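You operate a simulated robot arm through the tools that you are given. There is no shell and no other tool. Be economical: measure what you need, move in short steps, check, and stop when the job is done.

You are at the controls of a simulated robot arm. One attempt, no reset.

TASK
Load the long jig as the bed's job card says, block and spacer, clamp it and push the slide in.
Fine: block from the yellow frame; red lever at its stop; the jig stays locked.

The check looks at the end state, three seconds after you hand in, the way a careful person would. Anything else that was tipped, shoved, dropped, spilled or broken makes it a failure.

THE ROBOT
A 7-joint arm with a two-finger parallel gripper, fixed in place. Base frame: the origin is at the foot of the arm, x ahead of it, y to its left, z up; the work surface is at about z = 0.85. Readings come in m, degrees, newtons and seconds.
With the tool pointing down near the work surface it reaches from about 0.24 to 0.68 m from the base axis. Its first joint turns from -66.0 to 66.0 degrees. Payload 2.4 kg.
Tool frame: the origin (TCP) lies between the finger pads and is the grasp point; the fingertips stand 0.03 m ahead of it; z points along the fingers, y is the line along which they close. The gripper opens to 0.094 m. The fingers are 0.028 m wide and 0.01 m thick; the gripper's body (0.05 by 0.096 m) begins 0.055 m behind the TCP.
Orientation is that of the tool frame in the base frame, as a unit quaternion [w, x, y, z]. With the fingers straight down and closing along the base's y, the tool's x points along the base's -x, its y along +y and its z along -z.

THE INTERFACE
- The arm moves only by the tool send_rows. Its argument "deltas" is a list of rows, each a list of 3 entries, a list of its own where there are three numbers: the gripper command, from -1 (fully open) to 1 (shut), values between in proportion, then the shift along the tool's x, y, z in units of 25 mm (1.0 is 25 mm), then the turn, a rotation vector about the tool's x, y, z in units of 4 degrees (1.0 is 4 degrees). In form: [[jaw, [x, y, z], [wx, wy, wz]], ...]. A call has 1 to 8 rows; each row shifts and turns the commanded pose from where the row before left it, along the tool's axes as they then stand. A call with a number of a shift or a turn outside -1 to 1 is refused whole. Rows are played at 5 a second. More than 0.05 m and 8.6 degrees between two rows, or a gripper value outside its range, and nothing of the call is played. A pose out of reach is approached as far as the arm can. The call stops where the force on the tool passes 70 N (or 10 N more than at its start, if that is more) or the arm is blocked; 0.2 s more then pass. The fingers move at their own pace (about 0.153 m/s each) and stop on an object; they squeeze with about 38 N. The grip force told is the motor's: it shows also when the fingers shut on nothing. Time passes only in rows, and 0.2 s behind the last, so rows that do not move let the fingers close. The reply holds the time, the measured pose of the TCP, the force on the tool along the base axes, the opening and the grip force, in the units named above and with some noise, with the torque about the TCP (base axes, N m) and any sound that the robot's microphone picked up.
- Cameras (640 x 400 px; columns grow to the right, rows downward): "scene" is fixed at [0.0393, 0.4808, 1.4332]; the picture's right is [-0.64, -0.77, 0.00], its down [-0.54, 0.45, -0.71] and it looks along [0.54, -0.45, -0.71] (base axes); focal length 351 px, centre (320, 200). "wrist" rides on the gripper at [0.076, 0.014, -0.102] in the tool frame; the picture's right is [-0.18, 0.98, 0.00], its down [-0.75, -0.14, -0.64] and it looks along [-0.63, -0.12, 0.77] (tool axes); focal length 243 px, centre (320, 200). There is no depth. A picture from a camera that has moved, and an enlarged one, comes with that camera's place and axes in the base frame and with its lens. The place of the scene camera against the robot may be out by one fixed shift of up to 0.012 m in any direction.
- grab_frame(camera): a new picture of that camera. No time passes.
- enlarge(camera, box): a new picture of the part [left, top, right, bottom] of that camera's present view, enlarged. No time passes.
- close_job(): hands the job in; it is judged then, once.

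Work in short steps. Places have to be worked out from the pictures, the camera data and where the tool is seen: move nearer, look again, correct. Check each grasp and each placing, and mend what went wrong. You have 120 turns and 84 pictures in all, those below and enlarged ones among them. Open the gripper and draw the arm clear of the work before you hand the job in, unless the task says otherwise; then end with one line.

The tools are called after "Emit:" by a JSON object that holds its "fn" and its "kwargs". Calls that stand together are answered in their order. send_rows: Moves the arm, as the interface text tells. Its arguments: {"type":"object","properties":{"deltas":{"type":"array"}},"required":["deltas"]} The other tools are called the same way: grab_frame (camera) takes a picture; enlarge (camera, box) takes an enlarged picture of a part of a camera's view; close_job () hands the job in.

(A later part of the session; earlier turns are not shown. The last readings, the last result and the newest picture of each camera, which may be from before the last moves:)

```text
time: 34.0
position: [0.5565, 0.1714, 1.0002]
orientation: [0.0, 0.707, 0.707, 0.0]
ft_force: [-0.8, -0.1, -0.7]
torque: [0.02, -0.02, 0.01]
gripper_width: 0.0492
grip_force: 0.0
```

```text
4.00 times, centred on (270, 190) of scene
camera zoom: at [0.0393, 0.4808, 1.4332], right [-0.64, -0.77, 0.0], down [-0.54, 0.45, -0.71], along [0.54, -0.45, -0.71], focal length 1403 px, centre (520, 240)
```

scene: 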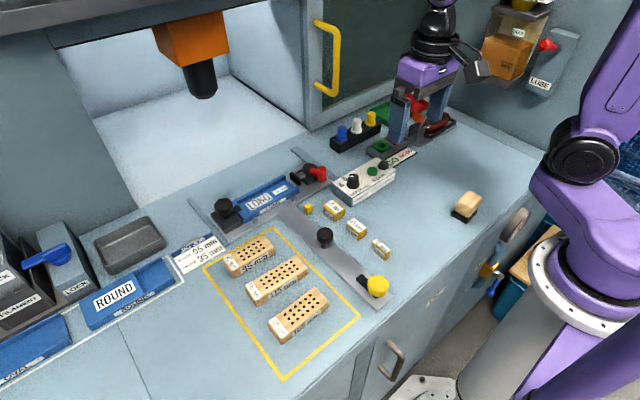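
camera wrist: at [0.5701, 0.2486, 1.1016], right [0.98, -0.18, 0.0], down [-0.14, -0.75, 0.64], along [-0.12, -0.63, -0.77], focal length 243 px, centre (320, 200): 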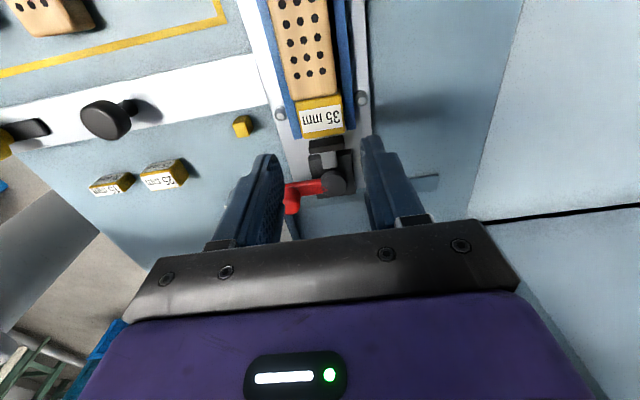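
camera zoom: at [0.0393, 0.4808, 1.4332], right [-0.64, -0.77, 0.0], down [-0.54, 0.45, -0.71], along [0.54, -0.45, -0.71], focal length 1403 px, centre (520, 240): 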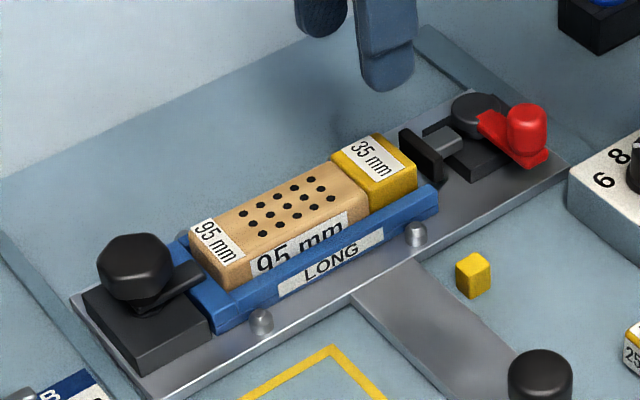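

Both parts are seated in line. Next I'll look closely at the clamp lever mechanism.

Emit:
{"fn": "enlarge", "kwargs": {"camera": "wrist", "box": [260, 110, 380, 220]}}

Emit:
{"fn": "enlarge", "kwargs": {"camera": "scene", "box": [290, 145, 350, 195]}}

```text
3.64 times, centred on (320, 165) of wrist
camera zoom: at [0.5701, 0.2486, 1.1016], right [0.98, -0.18, 0.0], down [-0.14, -0.75, 0.64], along [-0.12, -0.63, -0.77], focal length 882 px, centre (320, 327)
```

zoom: 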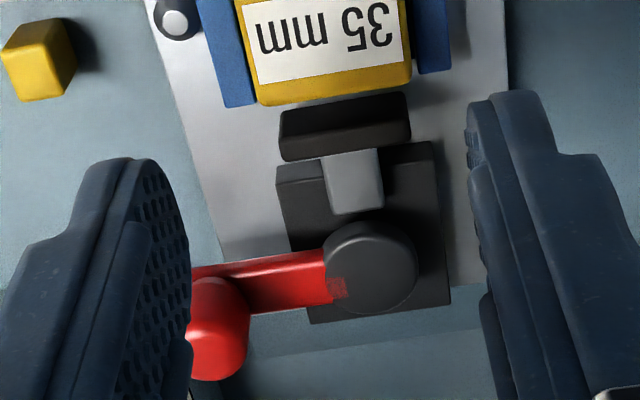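

```text
8.00 times, centred on (320, 170) of scene
camera zoom: at [0.0393, 0.4808, 1.4332], right [-0.64, -0.77, 0.0], down [-0.54, 0.45, -0.71], along [0.54, -0.45, -0.71], focal length 2807 px, centre (320, 440)
```

zoom: 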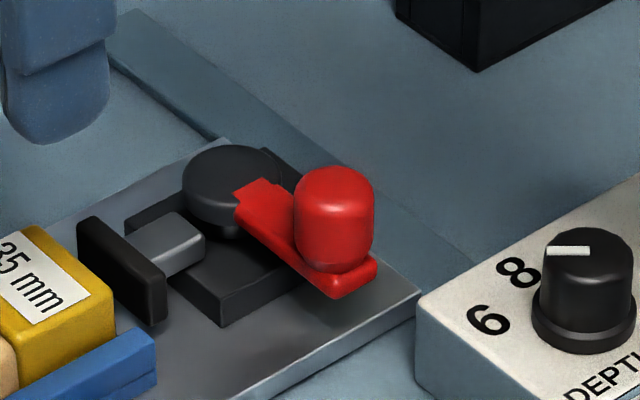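

The pivot is at about (0.556, 0.100) and the red knob at about (0.509, 0.088). I'll move above the knob and refine.

Emit:
{"fn": "send_rows", "kwargs": {"deltas": [[-0.2, [-0.82, -0.5, 0], [0, 0, 0]], [-0.2, [-0.82, -0.5, 0], [0, 0, 0]], [-0.2, [-0.82, -0.45, 0], [0, 0, 0]], [-0.2, [-0.82, -0.45, 0], [0, 0, 0]], [-0.2, [0, 0, 0.6], [0, 0, 0]], [-0.2, [0, 0, 0.5], [0, 0, 0]]]}}

Emit:
{"fn": "enlarge", "kwargs": {"camera": "wrist", "box": [220, 50, 460, 230]}}

Emit:
{"fn": "enlarge", "kwargs": {"camera": "scene", "box": [270, 130, 370, 210]}}

```text
time: 35.4
position: [0.5085, 0.0923, 0.9718]
orientation: [0.0, 0.708, 0.706, -0.001]
ft_force: [-0.5, -0.3, 1.0]
torque: [0.04, 0.0, 0.01]
gripper_width: 0.0564
grip_force: 0.0
```

```text
2.22 times, centred on (340, 140) of wrist
camera zoom: at [0.5227, 0.168, 1.0736], right [0.98, -0.19, 0.0], down [-0.14, -0.75, 0.64], along [-0.12, -0.63, -0.77], focal length 539 px, centre (276, 333)
```

zoom: 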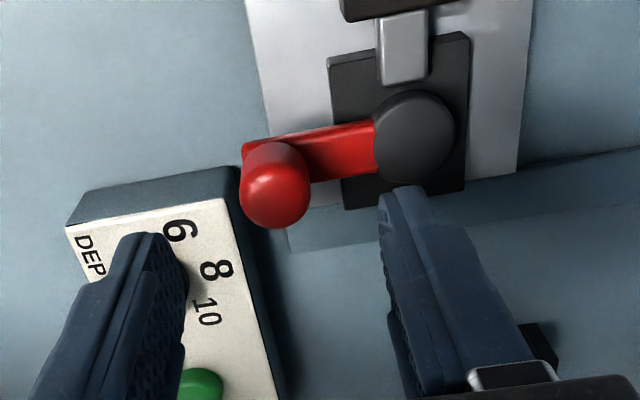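

```text
5.00 times, centred on (320, 170) of scene
camera zoom: at [0.0393, 0.4808, 1.4332], right [-0.64, -0.77, 0.0], down [-0.54, 0.45, -0.71], along [0.54, -0.45, -0.71], focal length 1754 px, centre (320, 350)
```

zoom: 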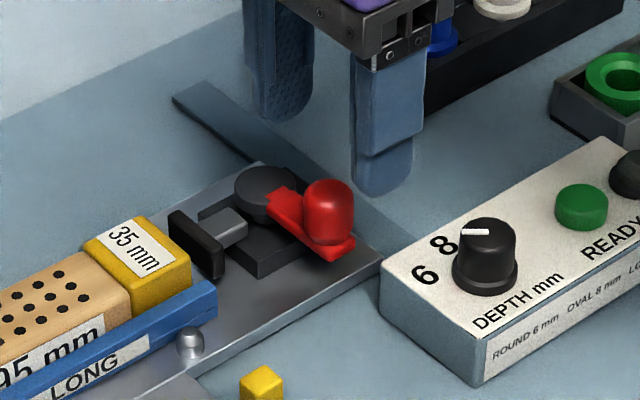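

The depth box corner is near (0.488, 0.08), so I'll push the knob with closed fingers rather than straddle it. Swinging it over the parts (+y) looks blocked, so I'll set the fingers on the +y side of the knob and test a gentle push toward −y.

Emit:
{"fn": "send_rows", "kwargs": {"deltas": [[1, [0.7, 0.1, 0], [0, 0, 0]], [1, [0.7, 0.05, 0], [0, 0, 0]], [1, [0, 0, 0.6], [0, 0, 0]], [1, [0, 0, 0.6], [0, 0, 0]], [1, [0, 0, 0.6], [0, 0, 0]], [1, [0, 0, 0.1], [0, 0, 0]]]}}

Emit:
{"fn": "enlarge", "kwargs": {"camera": "wrist", "box": [200, 50, 440, 240]}}

Emit:
{"fn": "enlarge", "kwargs": {"camera": "scene", "box": [270, 130, 370, 210]}}

```text
time: 36.8
position: [0.5117, 0.1252, 0.9221]
orientation: [0.0, 0.707, 0.707, 0.0]
ft_force: [-0.2, 0.6, -0.3]
torque: [-0.01, 0.03, -0.03]
gripper_width: 0.0
grip_force: 33.7
```

```text
2.11 times, centred on (320, 145) of wrist
camera zoom: at [0.5267, 0.2025, 1.0253], right [0.98, -0.18, 0.0], down [-0.14, -0.75, 0.64], along [-0.12, -0.63, -0.77], focal length 511 px, centre (320, 316)
```

zoom: 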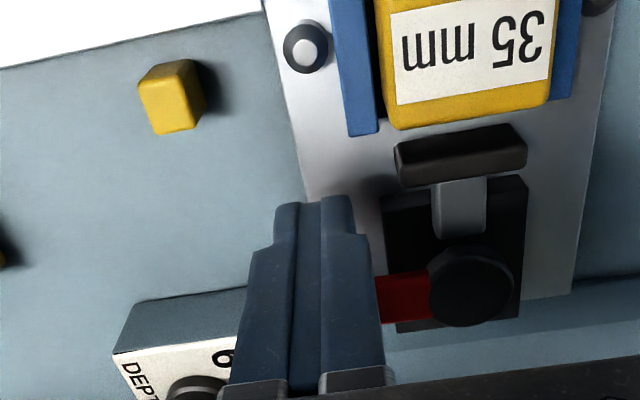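

```text
5.00 times, centred on (320, 170) of scene
camera zoom: at [0.0393, 0.4808, 1.4332], right [-0.64, -0.77, 0.0], down [-0.54, 0.45, -0.71], along [0.54, -0.45, -0.71], focal length 1754 px, centre (320, 350)
```

zoom: 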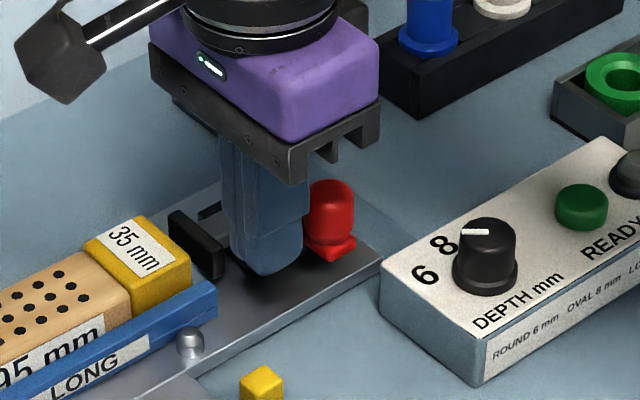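

The fingers stand just behind the knob. A gentle push toward −y in 3 mm steps, reading the force.

Emit:
{"fn": "send_rows", "kwargs": {"deltas": [[1, [-0.12, 0, 0], [0, 0, 0]], [1, [-0.12, 0, 0], [0, 0, 0]], [1, [-0.12, 0, 0], [0, 0, 0]]]}}

Emit:
{"fn": "send_rows", "kwargs": {"deltas": [[1, [-0.1, 0.02, 0], [0, 0, 0]], [1, [-0.1, 0.02, 0], [0, 0, 0]]]}}

Emit:
{"fn": "enlarge", "kwargs": {"camera": "scene", "box": [270, 130, 370, 210]}}

```text
time: 37.6
position: [0.5119, 0.117, 0.9241]
orientation: [0.0, 0.707, 0.707, 0.0]
ft_force: [0.0, 2.3, 0.1]
torque: [0.04, 0.03, 0.01]
gripper_width: 0.0001
grip_force: 33.1
```

```text
time: 38.2
position: [0.513, 0.1111, 0.924]
orientation: [0.0, 0.707, 0.707, 0.0]
ft_force: [0.5, 0.7, -0.5]
torque: [-0.03, -0.02, -0.03]
gripper_width: 0.0
grip_force: 33.0
```

```text
5.00 times, centred on (320, 170) of scene
camera zoom: at [0.0393, 0.4809, 1.4332], right [-0.64, -0.77, 0.0], down [-0.54, 0.45, -0.71], along [0.54, -0.45, -0.71], focal length 1754 px, centre (320, 350)
```

zoom: 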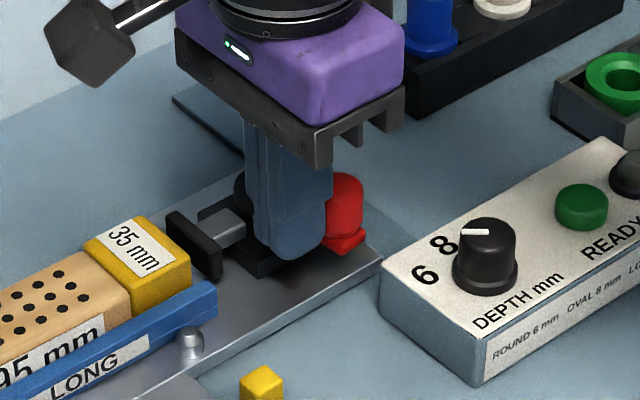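

The lever swings freely in the −y direction and the plunger is advancing. I'll align the fingers perpendicular to the arm, then follow the arc about the pivot.

Emit:
{"fn": "send_rows", "kwargs": {"deltas": [[1, [0.03, -0.05, 0], [0, 0, -0.9]], [1, [0, -0.05, 0], [0, 0, -0.9]], [1, [0, -0.05, 0], [0, 0, -0.9]], [1, [0, -0.05, 0], [0, 0, -0.9]], [1, [0, -0.04, 0], [0, 0, -0.9]]]}}

Emit:
{"fn": "send_rows", "kwargs": {"deltas": [[1, [-0.11, -0.07, 0], [0, 0, -1]], [1, [-0.11, -0.07, 0], [0, 0, -1]], [1, [-0.11, -0.07, 0], [0, 0, -1]], [1, [-0.11, -0.07, 0], [0, 0, -1]]]}}

Emit:
{"fn": "grab_frame", "kwargs": {"camera": "wrist"}}

Emit:
{"fn": "enlarge", "kwargs": {"camera": "scene", "box": [270, 130, 370, 210]}}

```text
time: 39.4
position: [0.5077, 0.1107, 0.9241]
orientation: [0.0, 0.588, 0.809, 0.0]
ft_force: [0.2, 0.0, 0.2]
torque: [0.03, -0.01, -0.01]
gripper_width: 0.0
grip_force: 33.4
```

```text
time: 40.4
position: [0.5055, 0.0969, 0.9237]
orientation: [0.0, 0.47, 0.883, 0.001]
ft_force: [-1.0, 0.6, -0.5]
torque: [-0.01, 0.04, -0.05]
gripper_width: 0.0
grip_force: 33.5
```

```text
34 pictures are left
camera wrist: at [0.4746, 0.1701, 1.0255], right [0.92, 0.4, 0.0], down [0.31, -0.7, 0.64], along [0.25, -0.59, -0.77], focal length 243 px, centre (320, 200)
```

wrist: 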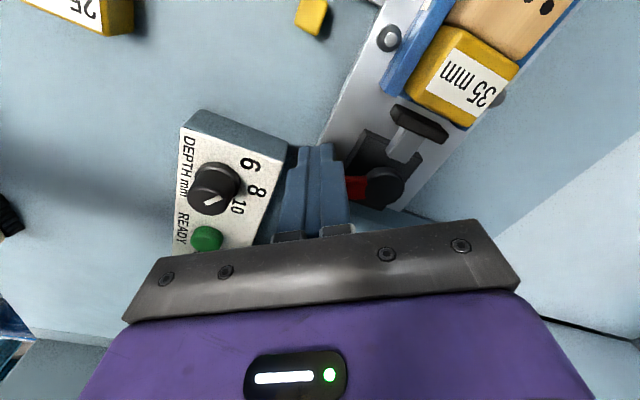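

```text
5.00 times, centred on (320, 170) of scene
camera zoom: at [0.0393, 0.4808, 1.4332], right [-0.64, -0.77, 0.0], down [-0.54, 0.45, -0.71], along [0.54, -0.45, -0.71], focal length 1754 px, centre (320, 350)
```

zoom: 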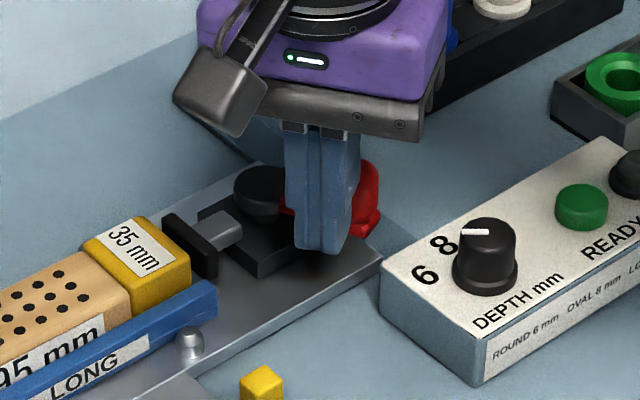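

The plunger is almost at the spacer. I'll raise 3 mm for margin over the depth box and continue the arc.

Emit:
{"fn": "send_rows", "kwargs": {"deltas": [[1, [-0.11, -0.06, -0.12], [0, 0, -1]], [1, [-0.11, -0.06, 0], [0, 0, -1]], [1, [-0.11, -0.06, 0], [0, 0, -1]], [1, [-0.11, -0.06, 0], [0, 0, -1]]]}}

Emit:
{"fn": "send_rows", "kwargs": {"deltas": [[1, [-0.11, -0.06, 0], [0, 0, -1]], [1, [-0.11, -0.06, 0], [0, 0, -1]], [1, [-0.11, -0.06, 0], [0, 0, -1]], [1, [-0.11, -0.06, 0], [0, 0, -1]]]}}

Emit:
{"fn": "enlarge", "kwargs": {"camera": "scene", "box": [270, 130, 370, 210]}}

```text
time: 41.4
position: [0.5072, 0.0854, 0.9261]
orientation: [0.0, 0.342, 0.94, 0.0]
ft_force: [0.0, 0.9, 0.4]
torque: [-0.01, 0.01, 0.02]
gripper_width: 0.0
grip_force: 32.6
```

```text
time: 42.4
position: [0.5148, 0.0735, 0.9279]
orientation: [0.0, 0.207, 0.978, 0.0]
ft_force: [-0.2, -0.3, -0.4]
torque: [0.02, 0.01, -0.01]
gripper_width: 0.0001
grip_force: 33.0
```

```text
5.00 times, centred on (320, 170) of scene
camera zoom: at [0.0393, 0.4808, 1.4332], right [-0.64, -0.77, 0.0], down [-0.54, 0.45, -0.71], along [0.54, -0.45, -0.71], focal length 1754 px, centre (320, 350)
```

zoom: 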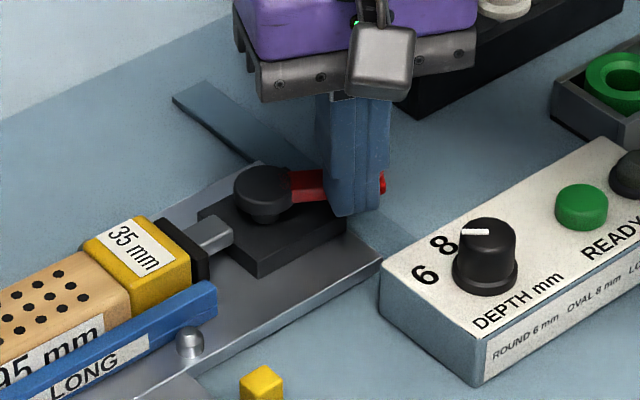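

The plunger now meets the spacer. I'll continue toward the lever's stop while watching the force.

Emit:
{"fn": "send_rows", "kwargs": {"deltas": [[1, [-0.11, -0.06, 0], [0, 0, -1]], [1, [-0.11, -0.06, 0], [0, 0, -1]], [1, [-0.11, -0.06, 0], [0, 0, -1]]]}}

Emit:
{"fn": "send_rows", "kwargs": {"deltas": [[1, [-0.11, -0.06, 0], [0, 0, -1]], [1, [-0.11, -0.06, 0], [0, 0, -1]], [1, [-0.11, -0.06, 0], [0, 0, -1]]]}}

Emit:
{"fn": "enlarge", "kwargs": {"camera": "scene", "box": [270, 130, 370, 210]}}

Emit:
{"fn": "grab_frame", "kwargs": {"camera": "wrist"}}

```text
time: 43.2
position: [0.5193, 0.0666, 0.9265]
orientation: [0.0, 0.104, 0.995, -0.001]
ft_force: [-0.2, -0.2, 0.6]
torque: [0.0, 0.01, 0.01]
gripper_width: 0.0
grip_force: 33.1
```

```text
time: 44.0
position: [0.5272, 0.0617, 0.9273]
orientation: [-0.002, -0.001, 1.0, 0.0]
ft_force: [-5.4, 2.6, 1.2]
torque: [0.02, 0.11, -0.04]
gripper_width: 0.0
grip_force: 33.3
```

```text
5.00 times, centred on (320, 170) of scene
camera zoom: at [0.0391, 0.4809, 1.4332], right [-0.64, -0.77, 0.0], down [-0.54, 0.45, -0.71], along [0.54, -0.45, -0.71], focal length 1754 px, centre (320, 350)
```

zoom: 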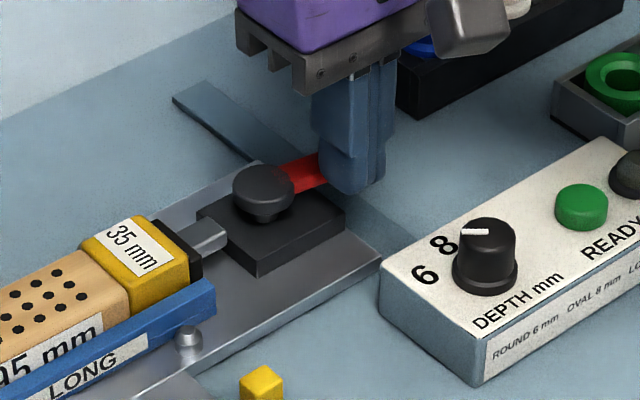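

```text
30 pictures are left
camera wrist: at [0.4509, 0.0775, 1.0292], right [0.18, 0.98, 0.0], down [0.76, -0.14, 0.64], along [0.63, -0.12, -0.77], focal length 243 px, centre (320, 200)
```

wrist: 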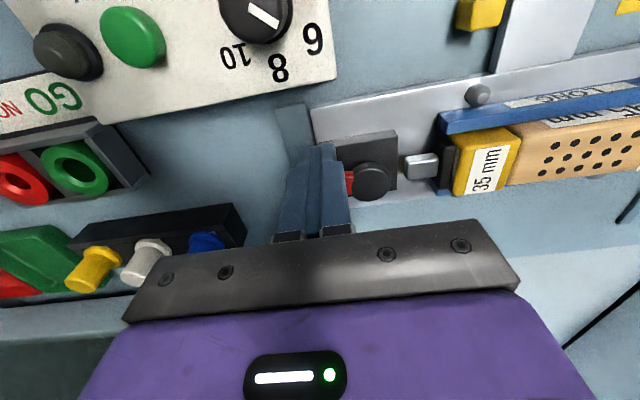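

The tool is square again and resistance is starting (5 N). I'll push on in small +x steps until the stop.

Emit:
{"fn": "send_rows", "kwargs": {"deltas": [[1, [-0.1, 0, 0], [0, 0, 0]], [1, [-0.1, -0.02, 0], [0, 0, 0]]]}}

Emit:
{"fn": "send_rows", "kwargs": {"deltas": [[1, [-0.1, 0, 0], [0, 0, 0]], [1, [-0.1, 0, 0], [0, 0, 0]]]}}

Emit:
{"fn": "enlarge", "kwargs": {"camera": "scene", "box": [270, 130, 370, 210]}}

```text
time: 44.6
position: [0.5326, 0.062, 0.9274]
orientation: [0.0, 0.0, 1.0, 0.0]
ft_force: [-3.3, 2.0, -2.6]
torque: [0.07, 0.14, -0.02]
gripper_width: 0.0
grip_force: 33.4
```

```text
time: 45.2
position: [0.5377, 0.0619, 0.9266]
orientation: [0.002, 0.0, 1.0, 0.0]
ft_force: [-0.9, 4.9, 2.2]
torque: [0.09, -0.03, 0.04]
gripper_width: 0.0001
grip_force: 33.1
```

```text
5.00 times, centred on (320, 170) of scene
camera zoom: at [0.0392, 0.481, 1.4332], right [-0.64, -0.77, 0.0], down [-0.54, 0.45, -0.71], along [0.54, -0.45, -0.71], focal length 1754 px, centre (320, 350)
```

zoom: 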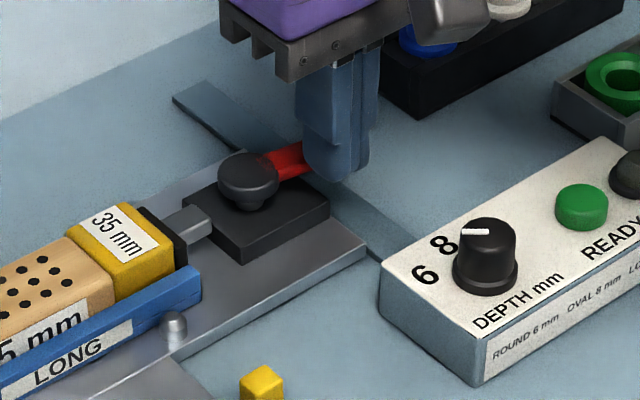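

The whole slide moved about 10 mm instead, so the lever is near its end. I'll back off and lift to see the lever angle.

Emit:
{"fn": "send_rows", "kwargs": {"deltas": [[1, [0.3, 0, 0], [0, 0, 0]], [1, [0.3, 0, -0.6], [0, 0, 0]], [1, [0.8, 0, -1], [0, 0, 0]], [1, [1, 0, -1], [0, 0, 0]], [1, [0.6, 0.5, -0.5], [0, 0, 0]]]}}

Emit:
{"fn": "enlarge", "kwargs": {"camera": "wrist", "box": [260, 60, 500, 220]}}

Emit:
{"fn": "enlarge", "kwargs": {"camera": "scene", "box": [200, 130, 400, 310]}}

```text
time: 46.4
position: [0.4608, 0.0747, 1.0053]
orientation: [0.0, 0.001, 1.0, 0.0]
ft_force: [-0.2, 0.2, 1.1]
torque: [-0.02, 0.01, -0.01]
gripper_width: 0.0
grip_force: 32.3
```

```text
2.50 times, centred on (380, 140) of wrist
camera zoom: at [0.3856, 0.0914, 1.1066], right [0.18, 0.98, 0.0], down [0.75, -0.14, 0.64], along [0.63, -0.12, -0.77], focal length 606 px, centre (170, 350)
```

zoom: 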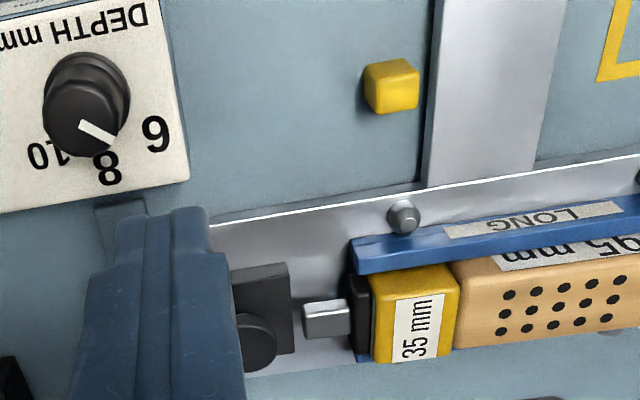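

```text
2.22 times, centred on (300, 220) of scene
camera zoom: at [0.0393, 0.4808, 1.4332], right [-0.64, -0.77, 0.0], down [-0.54, 0.45, -0.71], along [0.54, -0.45, -0.71], focal length 780 px, centre (364, 156)
```

zoom: 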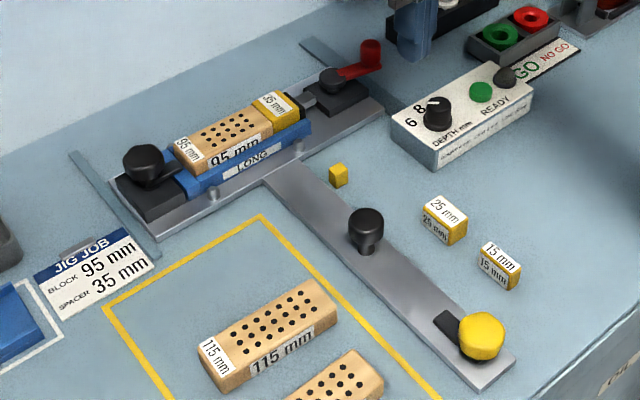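

Emit:
{"fn": "enlarge", "kwargs": {"camera": "scene", "box": [275, 130, 345, 190]}}

```text
6.67 times, centred on (310, 160) of scene
camera zoom: at [0.0393, 0.4808, 1.4332], right [-0.64, -0.77, 0.0], down [-0.54, 0.45, -0.71], along [0.54, -0.45, -0.71], focal length 2339 px, centre (387, 467)
```

zoom: 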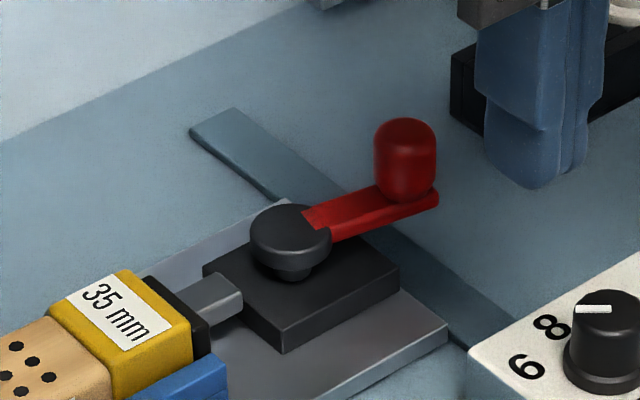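

The slide moved about 11 mm and the lever stands at roughly 75°. I'll get a better top view of the lever angle from the wrist camera.

Emit:
{"fn": "send_rows", "kwargs": {"deltas": [[1, [-0.6, 1, -0.4], [0, 0, 0]], [1, [-0.6, 1, -0.4], [0, 0, 0]], [1, [-0.3, 1, 0], [0, 0, 0]]]}}

Emit:
{"fn": "enlarge", "kwargs": {"camera": "wrist", "box": [130, 60, 340, 220]}}

```text
time: 47.2
position: [0.4993, 0.1503, 1.0256]
orientation: [0.0, 0.0, 1.0, 0.0]
ft_force: [-0.8, 0.2, -0.2]
torque: [0.01, -0.02, -0.01]
gripper_width: 0.0
grip_force: 32.9
```

```text
2.50 times, centred on (235, 140) of wrist
camera zoom: at [0.424, 0.1651, 1.1274], right [0.18, 0.98, 0.0], down [0.75, -0.14, 0.64], along [0.63, -0.12, -0.77], focal length 606 px, centre (532, 350)
```

zoom: 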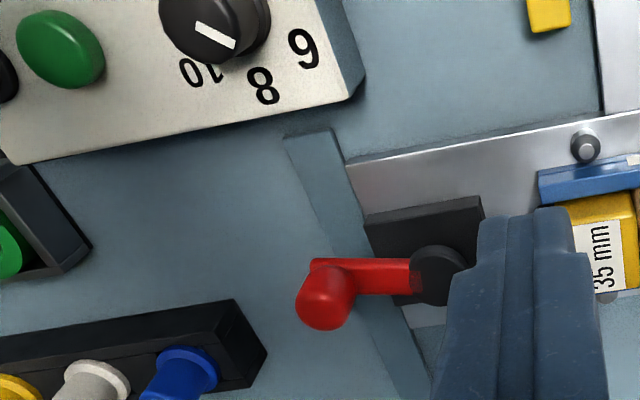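

The lever is at about 80°, and I'll finish it against the slide's end stop, where there is a firm reaction. First I'll go to the slide's black handle and look.

Emit:
{"fn": "send_rows", "kwargs": {"deltas": [[1, [1, 0.2, 0], [0, 0, 0]], [1, [1, 0.2, 0], [0, 0, 0]], [1, [1, 0.2, 0], [0, 0, 0]], [1, [1, 0.2, 0], [0, 0, 0]], [1, [1, 0.2, 0], [0, 0, 0]], [1, [1, 0.5, 0], [0, 0, 0]], [1, [1, 0.5, 0], [0, 0, 0]], [1, [0.2, 0, 0], [0, 0, 0]]]}}

Emit:
{"fn": "grab_frame", "kwargs": {"camera": "wrist"}}

```text
time: 49.0
position: [0.3195, 0.1991, 1.0243]
orientation: [0.0, 0.0, 1.0, 0.0]
ft_force: [-0.5, -0.1, -0.3]
torque: [-0.02, 0.01, -0.02]
gripper_width: 0.0001
grip_force: 33.4
```

```text
24 pictures are left
camera wrist: at [0.2434, 0.2138, 1.1269], right [0.18, 0.98, 0.0], down [0.75, -0.14, 0.64], along [0.63, -0.12, -0.77], focal length 243 px, centre (320, 200)
```

wrist: 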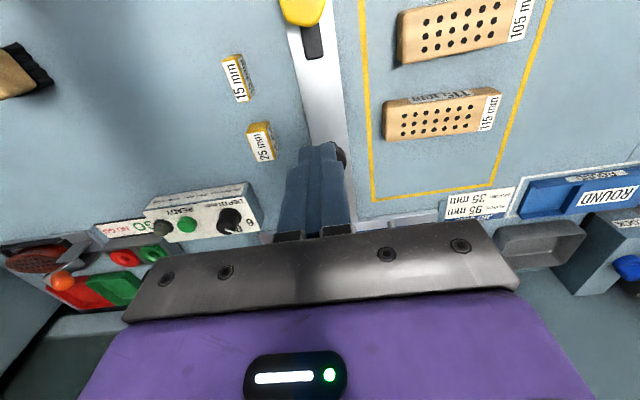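

The black handle is at about (0.374, 0.200). I'll lower the closed fingers behind it on the −x side.

Emit:
{"fn": "send_rows", "kwargs": {"deltas": [[1, [0, 0.03, 1], [0, 0, 0]], [1, [0, 0, 1], [0, 0, 0]], [1, [0, 0, 1], [0, 0, 0]], [1, [0, 0, 1], [0, 0, 0]], [1, [0, 0, 0.8], [0, 0, 0]]]}}

Emit:
{"fn": "enlarge", "kwargs": {"camera": "scene", "box": [270, 190, 390, 290]}}

```text
time: 50.2
position: [0.32, 0.2005, 0.9034]
orientation: [0.0, -0.001, 1.0, 0.0]
ft_force: [-0.3, -0.6, 0.3]
torque: [-0.01, 0.02, 0.01]
gripper_width: 0.0
grip_force: 32.8
```

```text
4.00 times, centred on (330, 240) of scene
camera zoom: at [0.0393, 0.4808, 1.4332], right [-0.64, -0.77, 0.0], down [-0.54, 0.45, -0.71], along [0.54, -0.45, -0.71], focal length 1403 px, centre (280, 40)
```

zoom: 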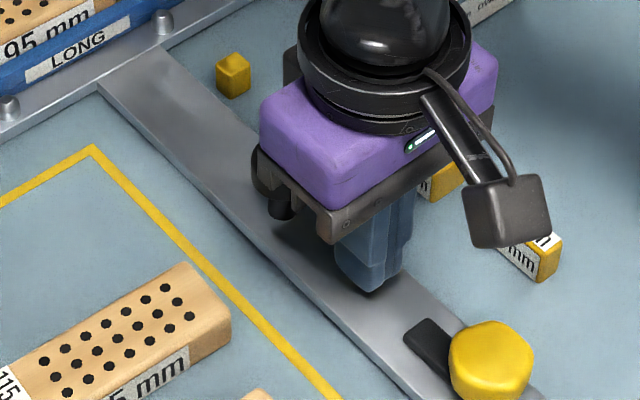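

The fingers are over the bar, clear behind the handle. I'll push in +x with modest steps.

Emit:
{"fn": "send_rows", "kwargs": {"deltas": [[1, [-0.4, 0, 0], [0, 0, 0]], [1, [-0.4, 0, 0], [0, 0, 0]], [1, [-0.3, 0, 0], [0, 0, 0]], [1, [-0.3, 0, 0], [0, 0, 0]], [1, [-0.3, 0, 0], [0, 0, 0]]]}}

Emit:
{"fn": "send_rows", "kwargs": {"deltas": [[1, [-0.3, 0, 0], [0, 0, 0]], [1, [-0.3, 0, 0], [0, 0, 0]], [1, [-0.3, 0, 0], [0, 0, 0]]]}}

Emit:
{"fn": "grab_frame", "kwargs": {"camera": "scene"}}

```text
time: 51.4
position: [0.3627, 0.1991, 0.9048]
orientation: [0.0, 0.001, 1.0, 0.0]
ft_force: [-1.9, 1.3, -0.8]
torque: [0.01, 0.03, 0.0]
gripper_width: 0.0
grip_force: 32.7
```

```text
time: 52.2
position: [0.3859, 0.1988, 0.9026]
orientation: [0.002, 0.001, 1.0, 0.0]
ft_force: [-0.4, 0.6, -0.7]
torque: [-0.04, -0.01, -0.03]
gripper_width: 0.0001
grip_force: 33.1
```

```text
22 pictures are left
```

scene: 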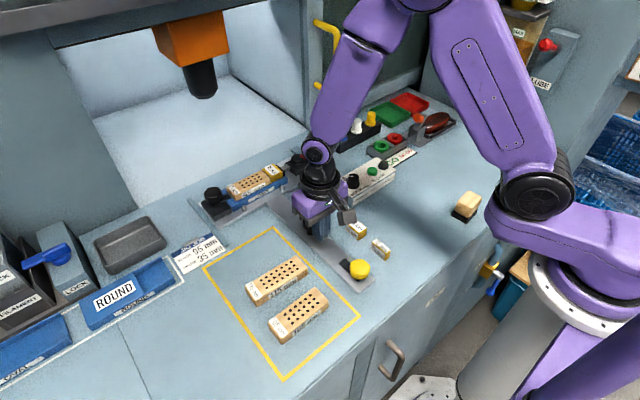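

The slide travels easily. Continuing in steps while checking the force for the end stop.

Emit:
{"fn": "send_rows", "kwargs": {"deltas": [[1, [-0.3, 0, 0], [0, 0, 0]], [1, [-0.3, 0, 0], [0, 0, 0]], [1, [-0.3, 0, 0], [0, 0, 0]]]}}

Emit:
{"fn": "send_rows", "kwargs": {"deltas": [[1, [-0.3, 0, 0], [0, 0, 0]], [1, [-0.3, 0, 0], [0, 0, 0]], [1, [-0.3, 0, 0], [0, 0, 0]]]}}

Emit:
{"fn": "grab_frame", "kwargs": {"camera": "scene"}}

```text
time: 53.0
position: [0.4084, 0.1999, 0.9045]
orientation: [0.0, 0.0, 1.0, 0.0]
ft_force: [-1.8, 0.1, -0.5]
torque: [-0.02, -0.05, 0.03]
gripper_width: 0.0
grip_force: 33.6
```

```text
time: 53.8
position: [0.4304, 0.2006, 0.9042]
orientation: [-0.001, -0.001, 1.0, 0.0]
ft_force: [-0.6, -0.2, 0.4]
torque: [-0.01, 0.02, 0.02]
gripper_width: 0.0
grip_force: 33.0
```

```text
21 pictures are left
```

scene: 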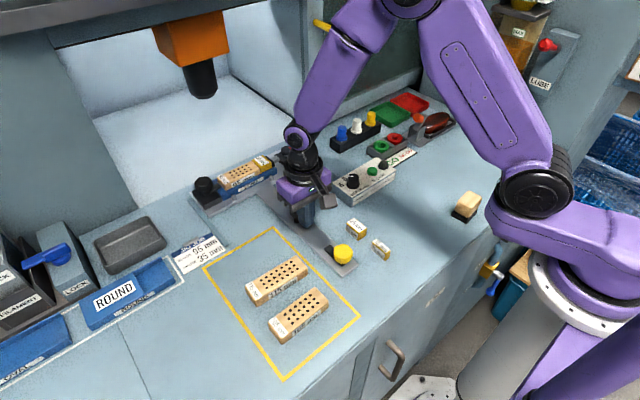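

The slide has moved about 95 mm with no stop yet. Before it carries the lever out of reach, I'll inspect where it stands.

Emit:
{"fn": "enlarge", "kwargs": {"camera": "scene", "box": [180, 120, 370, 280]}}

```text
2.50 times, centred on (275, 200) of scene
camera zoom: at [0.0392, 0.4809, 1.4332], right [-0.64, -0.77, 0.0], down [-0.54, 0.45, -0.71], along [0.54, -0.45, -0.71], focal length 877 px, centre (432, 200)
```

zoom: 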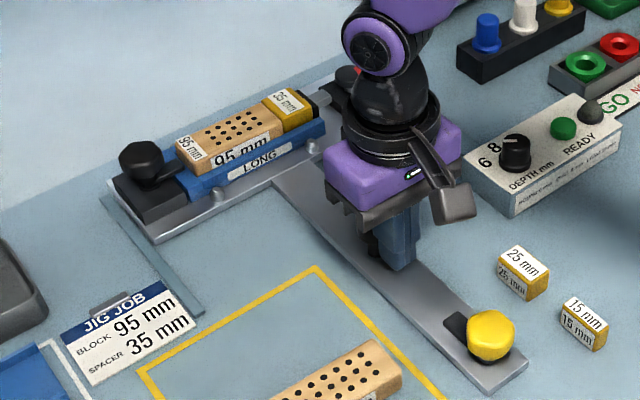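

I'll draw the slide back about 60 mm with the handle, so the lever is in a comfortable zone clear of the door handle. First the fingers go over to the handle's +x side.

Emit:
{"fn": "send_rows", "kwargs": {"deltas": [[1, [0.1, 0, -0.6], [0, 0, 0]], [1, [0, 0, -1], [0, 0, 0]], [1, [0, 0, -0.8], [0, 0, 0]], [1, [-0.9, 0, 0], [0, 0, 0]], [1, [-0.9, 0, 0], [0, 0, 0]], [1, [-1, 0, 0], [0, 0, 0]]]}}

Emit:
{"fn": "send_rows", "kwargs": {"deltas": [[1, [0, 0, 0.8], [0, 0, 0]], [1, [0, 0, 0.8], [0, 0, 0]], [1, [0, 0, 0.8], [0, 0, 0]]]}}

Emit:
{"fn": "enlarge", "kwargs": {"camera": "scene", "box": [180, 120, 370, 280]}}

```text
time: 55.2
position: [0.4984, 0.1986, 0.9653]
orientation: [0.0, 0.001, 1.0, 0.001]
ft_force: [-0.5, 0.1, 0.8]
torque: [-0.02, -0.01, 0.01]
gripper_width: 0.0
grip_force: 33.0
```

```text
time: 56.0
position: [0.4975, 0.1993, 0.9052]
orientation: [0.0, 0.0, 1.0, 0.001]
ft_force: [0.5, -1.2, -0.3]
torque: [-0.01, 0.01, 0.02]
gripper_width: 0.0
grip_force: 32.9
```

```text
2.50 times, centred on (275, 200) of scene
camera zoom: at [0.0393, 0.4808, 1.4332], right [-0.64, -0.77, 0.0], down [-0.54, 0.45, -0.71], along [0.54, -0.45, -0.71], focal length 877 px, centre (432, 200)
```

zoom: 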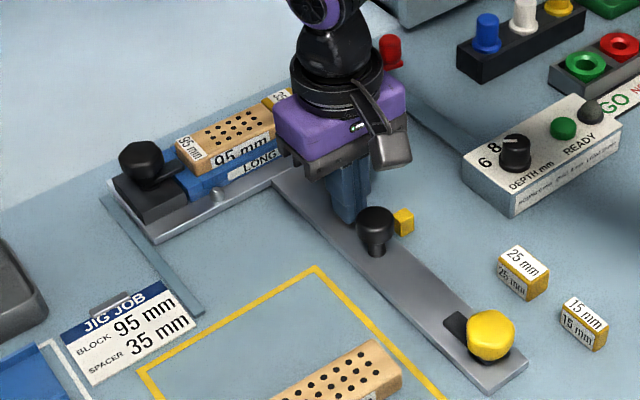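

The fingers are in front of the handle and the small cube sits undisturbed beside the bar. Pulling back −x now.

Emit:
{"fn": "send_rows", "kwargs": {"deltas": [[1, [0.3, 0, 0], [0, 0, 0]], [1, [0.3, 0, 0], [0, 0, 0]], [1, [0.3, 0, 0], [0, 0, 0]], [1, [0.3, 0, 0], [0, 0, 0]], [1, [0.3, 0, 0], [0, 0, 0]], [1, [0.3, 0, 0], [0, 0, 0]], [1, [0.3, 0, 0], [0, 0, 0]], [1, [0.3, 0, 0], [0, 0, 0]]]}}

Emit:
{"fn": "send_rows", "kwargs": {"deltas": [[1, [0.3, 0, 0], [0, 0, 0]], [1, [0.3, 0, 0], [0, 0, 0]], [1, [-0.2, 0, 0], [0, 0, 0]], [1, [-0.2, 0, -1], [0, 0, 0]], [1, [0, 0, -1], [0, 0, 0]], [1, [0, -0.5, -1], [0, 0, 0]], [1, [0, -1, -0.5], [0, 0, 0]]]}}

Emit:
{"fn": "enlarge", "kwargs": {"camera": "scene", "box": [200, 120, 390, 280]}}

```text
time: 57.8
position: [0.4379, 0.1996, 0.905]
orientation: [0.0, -0.001, 1.0, 0.0]
ft_force: [0.6, 0.3, 0.4]
torque: [-0.02, 0.0, 0.0]
gripper_width: 0.0
grip_force: 33.4
```

```text
time: 59.4
position: [0.4317, 0.1607, 0.9915]
orientation: [0.0, 0.0, 1.0, 0.0]
ft_force: [0.4, 0.3, -0.2]
torque: [0.01, 0.0, 0.01]
gripper_width: 0.0
grip_force: 33.0
```

```text
2.50 times, centred on (295, 200) of scene
camera zoom: at [0.0393, 0.4809, 1.4332], right [-0.64, -0.77, 0.0], down [-0.54, 0.45, -0.71], along [0.54, -0.45, -0.71], focal length 877 px, centre (382, 200)
```

zoom: 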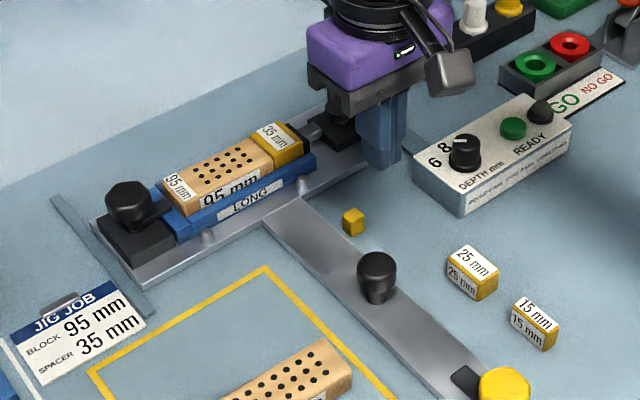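

The slide is back, with the lever pivot near (0.589, 0.099) and the knob near (0.581, 0.054). I'll turn the tool 90° to grip the knob along x and apply torque to the lever itself.

Emit:
{"fn": "send_rows", "kwargs": {"deltas": [[-0.1, [0, 0, 0], [0, 0, 1]], [-0.1, [0, 0, 0], [0, 0, 1]], [-0.1, [0, 0, 0], [0, 0, 1]], [-0.1, [0, 0, 0], [0, 0, 1]], [-0.1, [0, 0, 0], [0, 0, 1]], [-0.1, [0, 0, 0], [0, 0, 1]], [-0.1, [0, 0, 0], [0, 0, 1]], [-0.1, [0, 0, 0], [0, 0, 1]]]}}

Emit:
{"fn": "send_rows", "kwargs": {"deltas": [[-0.1, [0, 0, 0], [0, 0, 1]], [-0.1, [0, 0, 0], [0, 0, 1]], [-0.1, [0, 0, 0], [0, 0, 1]], [-0.1, [0, 0, 0], [0, 0, 1]], [-0.1, [0, 0, 0], [0, 0, 1]], [-0.1, [0, 0, 0], [0, 0, 1]], [-0.1, [0, 0, 0], [0, 0, 1]], [-0.1, [0, 0, 0], [0, 0, 1]]]}}

Emit:
{"fn": "send_rows", "kwargs": {"deltas": [[-0.1, [0, 0, 0], [0, 0, 1]], [-0.1, [0, 0, 0], [0, 0, 1]], [-0.1, [0, 0, 0], [0, 0, 1]], [-0.1, [0, 0, 0], [0, 0, 1]], [-0.1, [0, 0, 0], [0, 0, 1]], [-0.1, [0, 0, 0], [0, 0, 1]], [-0.1, [0, 0, 0], [0, 0, 0.5]], [-0.1, [-0.4, 0.9, 0], [0, 0, 0]]]}}

Emit:
{"fn": "send_rows", "kwargs": {"deltas": [[-0.1, [-0.77, 1, 0], [0, 0, 0]], [-0.1, [-0.77, 1, 0], [0, 0, 0]], [-0.1, [-0.77, 1, 0], [0, 0, 0]], [-0.1, [-0.77, 1, 0], [0, 0, 0]], [-0.1, [-0.77, 1, 0], [0, 0, 0]]]}}

Emit:
{"fn": "grab_frame", "kwargs": {"camera": "wrist"}}

```text
time: 61.2
position: [0.4327, 0.163, 0.9932]
orientation: [-0.001, 0.277, 0.961, 0.0]
ft_force: [-0.5, -0.1, 0.0]
torque: [0.01, -0.02, -0.03]
gripper_width: 0.0518
grip_force: 0.1
```

```text
time: 63.0
position: [0.4335, 0.1612, 0.9922]
orientation: [0.0, 0.531, 0.847, 0.0]
ft_force: [0.7, 0.8, -0.1]
torque: [0.02, 0.02, -0.02]
gripper_width: 0.0517
grip_force: 0.0
```

```text
time: 64.8
position: [0.4551, 0.1515, 0.992]
orientation: [0.001, 0.708, 0.706, 0.0]
ft_force: [0.4, -0.6, -0.1]
torque: [0.01, -0.02, 0.0]
gripper_width: 0.0515
grip_force: 0.1
```

```text
time: 66.0
position: [0.5819, 0.0573, 0.9936]
orientation: [0.001, 0.707, 0.707, 0.0]
ft_force: [-0.4, -0.8, -0.5]
torque: [-0.02, -0.01, 0.02]
gripper_width: 0.0516
grip_force: 0.1
```

```text
17 pictures are left
camera wrist: at [0.5963, 0.1334, 1.0956], right [0.98, -0.18, 0.0], down [-0.14, -0.75, 0.64], along [-0.12, -0.63, -0.77], focal length 243 px, centre (320, 200)
```

wrist: 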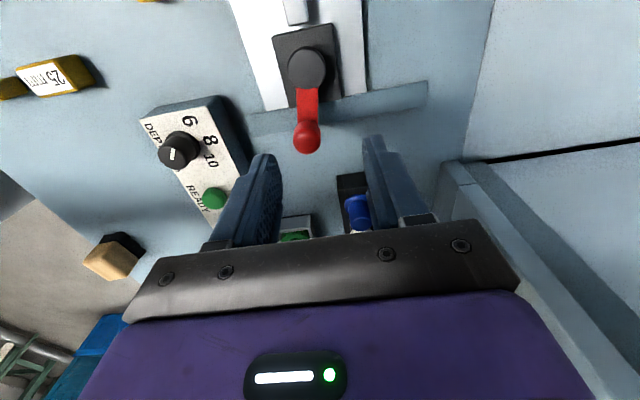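

The lever reads about 77°, with the knob at about (0.570, 0.052). I'll descend with the fingers either side of it in x and close.

Emit:
{"fn": "send_rows", "kwargs": {"deltas": [[-0.1, [-0.21, -0.48, 0.5], [0, 0, 0]], [-0.1, [0, 0, 0.8], [0, 0, 0]], [-0.1, [0, 0, 0.8], [0, 0, 0]], [-0.1, [0, 0, 0.7], [0, 0, 0]]]}}

Emit:
{"fn": "enlarge", "kwargs": {"camera": "wrist", "box": [200, 60, 440, 240]}}

```text
time: 67.0
position: [0.5686, 0.051, 0.9215]
orientation: [0.0, 0.707, 0.708, 0.0]
ft_force: [-0.4, -0.4, -0.5]
torque: [0.0, -0.01, -0.02]
gripper_width: 0.0518
grip_force: 0.0
```

```text
2.22 times, centred on (320, 150) of wrist
camera zoom: at [0.5834, 0.1285, 1.0234], right [0.98, -0.18, 0.0], down [-0.14, -0.75, 0.64], along [-0.12, -0.63, -0.77], focal length 539 px, centre (320, 311)
```

zoom: 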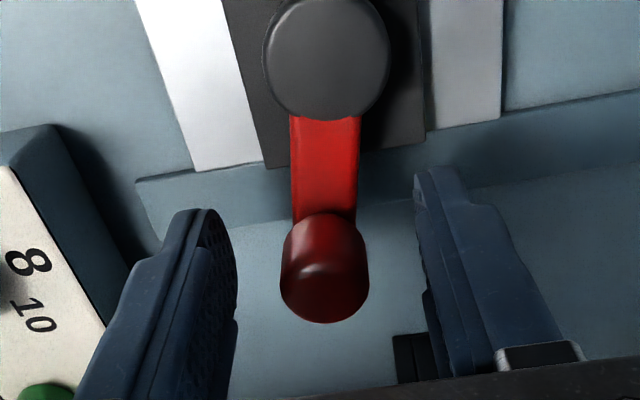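

The knob is nicely between the fingers. I'll grip it and turn a few degrees toward the stop, reading the torque about z.

Emit:
{"fn": "send_rows", "kwargs": {"deltas": [[1, [0, 0, 0], [0, 0, 0]], [1, [0, 0, 0], [0, 0, 0]], [1, [0, 0, 0], [0, 0, 0]]]}}

Emit:
{"fn": "send_rows", "kwargs": {"deltas": [[1, [-0.01, 0.065, 0], [0, 0, -0.5]], [1, [-0.01, 0.065, 0], [0, 0, -0.5]]]}}

Emit:
{"fn": "send_rows", "kwargs": {"deltas": [[1, [-0.01, 0.065, 0], [0, 0, -0.5]], [1, [-0.01, 0.065, 0], [0, 0, -0.5]]]}}

Emit:
{"fn": "enlarge", "kwargs": {"camera": "wrist", "box": [200, 60, 440, 240]}}

```text
time: 67.8
position: [0.5688, 0.0494, 0.9215]
orientation: [0.0, 0.708, 0.706, 0.0]
ft_force: [1.1, -2.3, -4.4]
torque: [-0.08, -0.38, -0.85]
gripper_width: 0.0233
grip_force: 44.9
```

```text
time: 68.4
position: [0.5723, 0.0498, 0.9217]
orientation: [-0.001, 0.683, 0.73, 0.0]
ft_force: [-1.8, -6.8, -4.8]
torque: [0.08, -0.22, -1.55]
gripper_width: 0.0242
grip_force: 45.2
```

```text
time: 69.0
position: [0.575, 0.0486, 0.9215]
orientation: [-0.001, 0.658, 0.753, 0.0]
ft_force: [-0.5, -11.3, -10.9]
torque: [-0.15, 0.01, -1.75]
gripper_width: 0.026
grip_force: 45.1
```

```text
2.22 times, centred on (320, 150) of wrist
camera zoom: at [0.579, 0.1277, 1.0234], right [1.0, -0.05, 0.0], down [-0.04, -0.77, 0.64], along [-0.03, -0.64, -0.77], focal length 539 px, centre (320, 311)
```

zoom: 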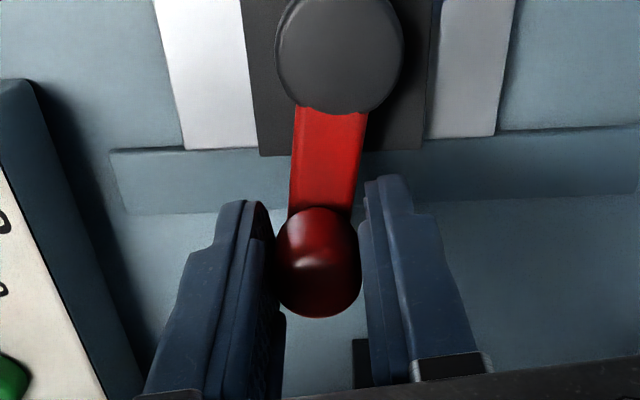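

The lever resists 1.75 N·m without moving, so it is at its stop. I'll release, lift, square the tool and look.

Emit:
{"fn": "send_rows", "kwargs": {"deltas": [[0.1, [0, 0, 0], [0, 0, 0]], [-0.1, [0, 0, 0], [0, 0, 0]], [-0.1, [0, 0, -0.8], [0, 0, 0]], [-0.1, [0, 0, -1], [0, 0, 1]], [-0.1, [0, 0, -1], [0, 0, 1]], [-0.1, [0.6, 0, 0], [0, 0, 0]], [-0.1, [0.8, -0.5, 0], [0, 0, 0]]]}}

Emit:
{"fn": "enlarge", "kwargs": {"camera": "scene", "box": [230, 120, 370, 260]}}

```text
time: 70.6
position: [0.5588, 0.0837, 0.9935]
orientation: [0.0, 0.707, 0.707, 0.0]
ft_force: [0.4, 0.0, -0.2]
torque: [0.01, -0.05, 0.0]
gripper_width: 0.0517
grip_force: 0.0
```

```text
2.86 times, centred on (300, 190) of scene
camera zoom: at [0.0393, 0.4808, 1.4332], right [-0.64, -0.77, 0.0], down [-0.54, 0.45, -0.71], along [0.54, -0.45, -0.71], focal length 1002 px, centre (377, 229)
```

zoom: 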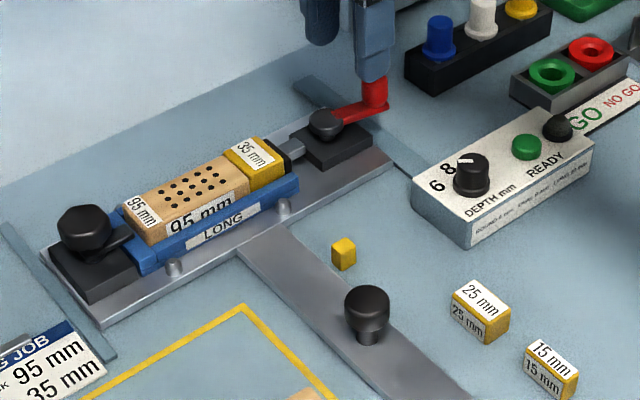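

Load, clamp and lever look right. I'll return to the −x side of the handle to push the slide in.

Emit:
{"fn": "send_rows", "kwargs": {"deltas": [[1, [0.6, -1, 0], [0, 0, 0]], [1, [0.6, -1, 0], [0, 0, 0]], [1, [0.6, -1, 0], [0, 0, 0]], [1, [0.6, -1, 0], [0, 0, 0]], [1, [0.6, -1, 0], [0, 0, 0]], [1, [0.6, -1, 0], [0, 0, 0]], [1, [0.6, -1, 0], [0, 0, 0]], [1, [0.45, -1, 0], [0, 0, 0]]]}}

Emit:
{"fn": "send_rows", "kwargs": {"deltas": [[1, [0, -0.6, 0.6], [0, 0, 0]], [1, [0, 0, 1], [0, 0, 0]], [1, [0, 0, 1], [0, 0, 0]], [1, [0, 0, 0.95], [0, 0, 0]]]}}

Emit:
{"fn": "enlarge", "kwargs": {"camera": "scene", "box": [250, 150, 410, 310]}}

```text
time: 72.4
position: [0.3606, 0.2007, 0.9922]
orientation: [0.0, 0.707, 0.707, 0.0]
ft_force: [0.1, 0.6, 0.7]
torque: [0.02, 0.01, -0.03]
gripper_width: 0.0
grip_force: 32.9
```

```text
time: 73.4
position: [0.3468, 0.2011, 0.902]
orientation: [0.0, 0.708, 0.706, 0.0]
ft_force: [0.1, 0.5, -0.6]
torque: [-0.02, 0.0, 0.08]
gripper_width: 0.0
grip_force: 32.8
```

```text
2.50 times, centred on (330, 230) of scene
camera zoom: at [0.0393, 0.4808, 1.4332], right [-0.64, -0.77, 0.0], down [-0.54, 0.45, -0.71], along [0.54, -0.45, -0.71], focal length 877 px, centre (295, 125)
```

zoom: 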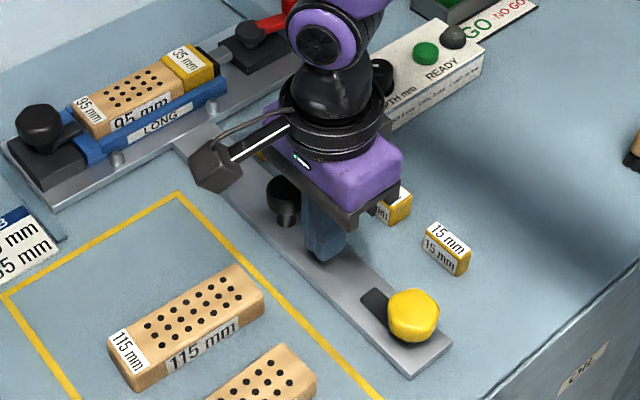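

Fingers are behind the handle. Pushing the slide in.

Emit:
{"fn": "send_rows", "kwargs": {"deltas": [[1, [0, 0.4, 0], [0, 0, 0]], [1, [0, 0.4, 0], [0, 0, 0]], [1, [0, 0.4, 0], [0, 0, 0]], [1, [0, 0.4, 0], [0, 0, 0]], [1, [0, 0.4, 0], [0, 0, 0]], [1, [0, 0.4, 0], [0, 0, 0]], [1, [0, 0.4, 0], [0, 0, 0]], [1, [0, 0.4, 0], [0, 0, 0]]]}}

Emit:
{"fn": "send_rows", "kwargs": {"deltas": [[1, [0, 0.3, 0], [0, 0, 0]], [1, [0, 0.3, 0], [0, 0, 0]], [1, [0, 0.3, 0], [0, 0, 0]], [1, [0, 0.3, 0], [0, 0, 0]]]}}

Emit:
{"fn": "grab_frame", "kwargs": {"camera": "scene"}}

```text
time: 75.2
position: [0.429, 0.2019, 0.9038]
orientation: [0.001, 0.708, 0.706, 0.001]
ft_force: [0.1, -1.3, 9.1]
torque: [-0.05, -0.08, -0.05]
gripper_width: 0.0
grip_force: 32.6
```

```text
time: 76.2
position: [0.4581, 0.202, 0.9031]
orientation: [0.002, 0.708, 0.706, 0.0]
ft_force: [0.0, -5.3, 22.9]
torque: [-0.05, -0.31, -0.06]
gripper_width: 0.0
grip_force: 33.4
```

```text
12 pictures are left
```

scene: 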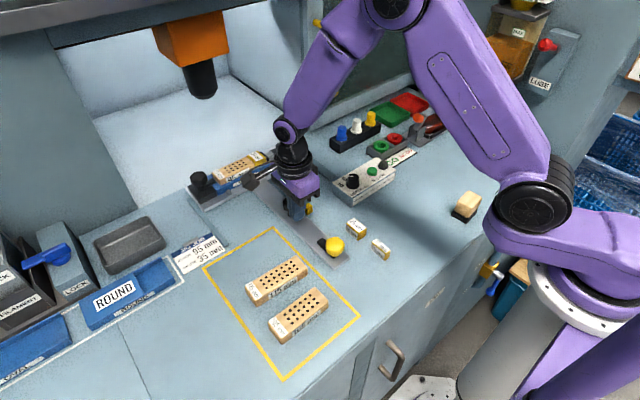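

There is an unexpected 23 N upward force on the tool. I'll look closely before going further.

Emit:
{"fn": "enlarge", "kwargs": {"camera": "scene", "box": [250, 160, 350, 250]}}

Emit:
{"fn": "grab_frame", "kwargs": {"camera": "wrist"}}

```text
4.44 times, centred on (300, 205) of scene
camera zoom: at [0.0389, 0.4806, 1.4333], right [-0.64, -0.77, 0.0], down [-0.54, 0.46, -0.71], along [0.54, -0.45, -0.71], focal length 1559 px, centre (409, 178)
```

zoom: 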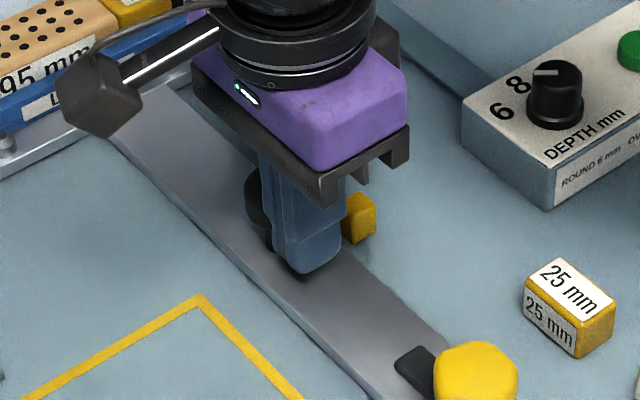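

```text
10 pictures are left
camera wrist: at [0.4722, 0.2794, 1.0055], right [0.98, -0.19, 0.0], down [-0.14, -0.75, 0.64], along [-0.12, -0.63, -0.77], focal length 243 px, centre (320, 200)
```

wrist: 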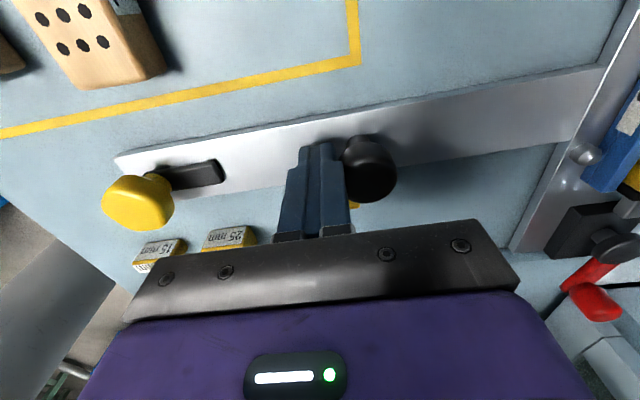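

The upward force acts about 13 mm ahead of the TCP, where the fingertip rides on the handle's base. I'll back off slightly, raise 7 mm and push on the knob head instead.

Emit:
{"fn": "send_rows", "kwargs": {"deltas": [[1, [0, -0.2, 0], [0, 0, 0]], [1, [0, 0, -0.28], [0, 0, 0]]]}}

Emit:
{"fn": "send_rows", "kwargs": {"deltas": [[1, [0, 0.2, 0], [0, 0, 0]], [1, [0, 0.2, 0], [0, 0, 0]], [1, [0, 0.2, 0], [0, 0, 0]]]}}

```text
time: 76.8
position: [0.451, 0.2024, 0.9098]
orientation: [0.0, 0.707, 0.707, -0.002]
ft_force: [-1.6, 1.2, -1.1]
torque: [0.03, 0.04, 0.0]
gripper_width: 0.0
grip_force: 32.8
```

```text
time: 77.6
position: [0.4671, 0.2028, 0.9105]
orientation: [0.0, 0.707, 0.708, 0.0]
ft_force: [-0.3, 0.1, -0.6]
torque: [0.0, -0.04, 0.03]
gripper_width: 0.0
grip_force: 33.8
```

The force is normal again. Continuing to push.

Emit:
{"fn": "send_rows", "kwargs": {"deltas": [[1, [0, 0.3, 0], [0, 0, 0]], [1, [0, 0.3, 0], [0, 0, 0]], [1, [0, 0.3, 0], [0, 0, 0]], [1, [0, 0.3, 0], [0, 0, 0]]]}}

Emit:
{"fn": "send_rows", "kwargs": {"deltas": [[1, [0, 0.3, 0], [0, 0, 0]], [1, [0, 0.3, 0], [0, 0, 0]], [1, [0, 0.3, 0], [0, 0, 0]], [1, [0, 0.3, 0], [0, 0, 0]]]}}

Emit:
{"fn": "grab_frame", "kwargs": {"camera": "scene"}}

```text
time: 78.6
position: [0.4963, 0.2024, 0.9107]
orientation: [0.0, 0.707, 0.707, -0.001]
ft_force: [0.0, 0.1, -0.2]
torque: [-0.03, -0.03, -0.01]
gripper_width: 0.0
grip_force: 33.2
```

```text
time: 79.6
position: [0.5278, 0.2023, 0.9103]
orientation: [0.001, 0.707, 0.707, 0.0]
ft_force: [0.1, 0.5, 0.2]
torque: [-0.05, 0.03, -0.01]
gripper_width: 0.0
grip_force: 33.0
```

```text
9 pictures are left
```

scene: 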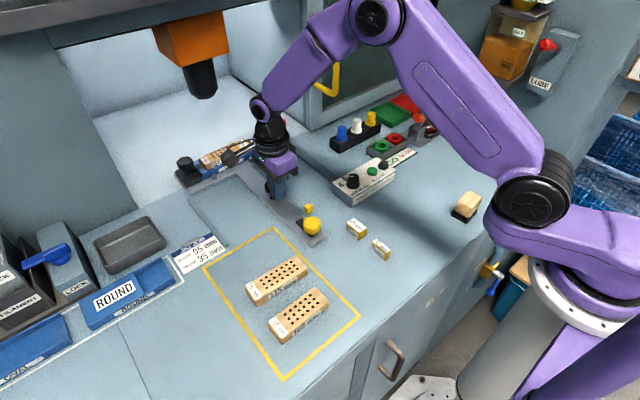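

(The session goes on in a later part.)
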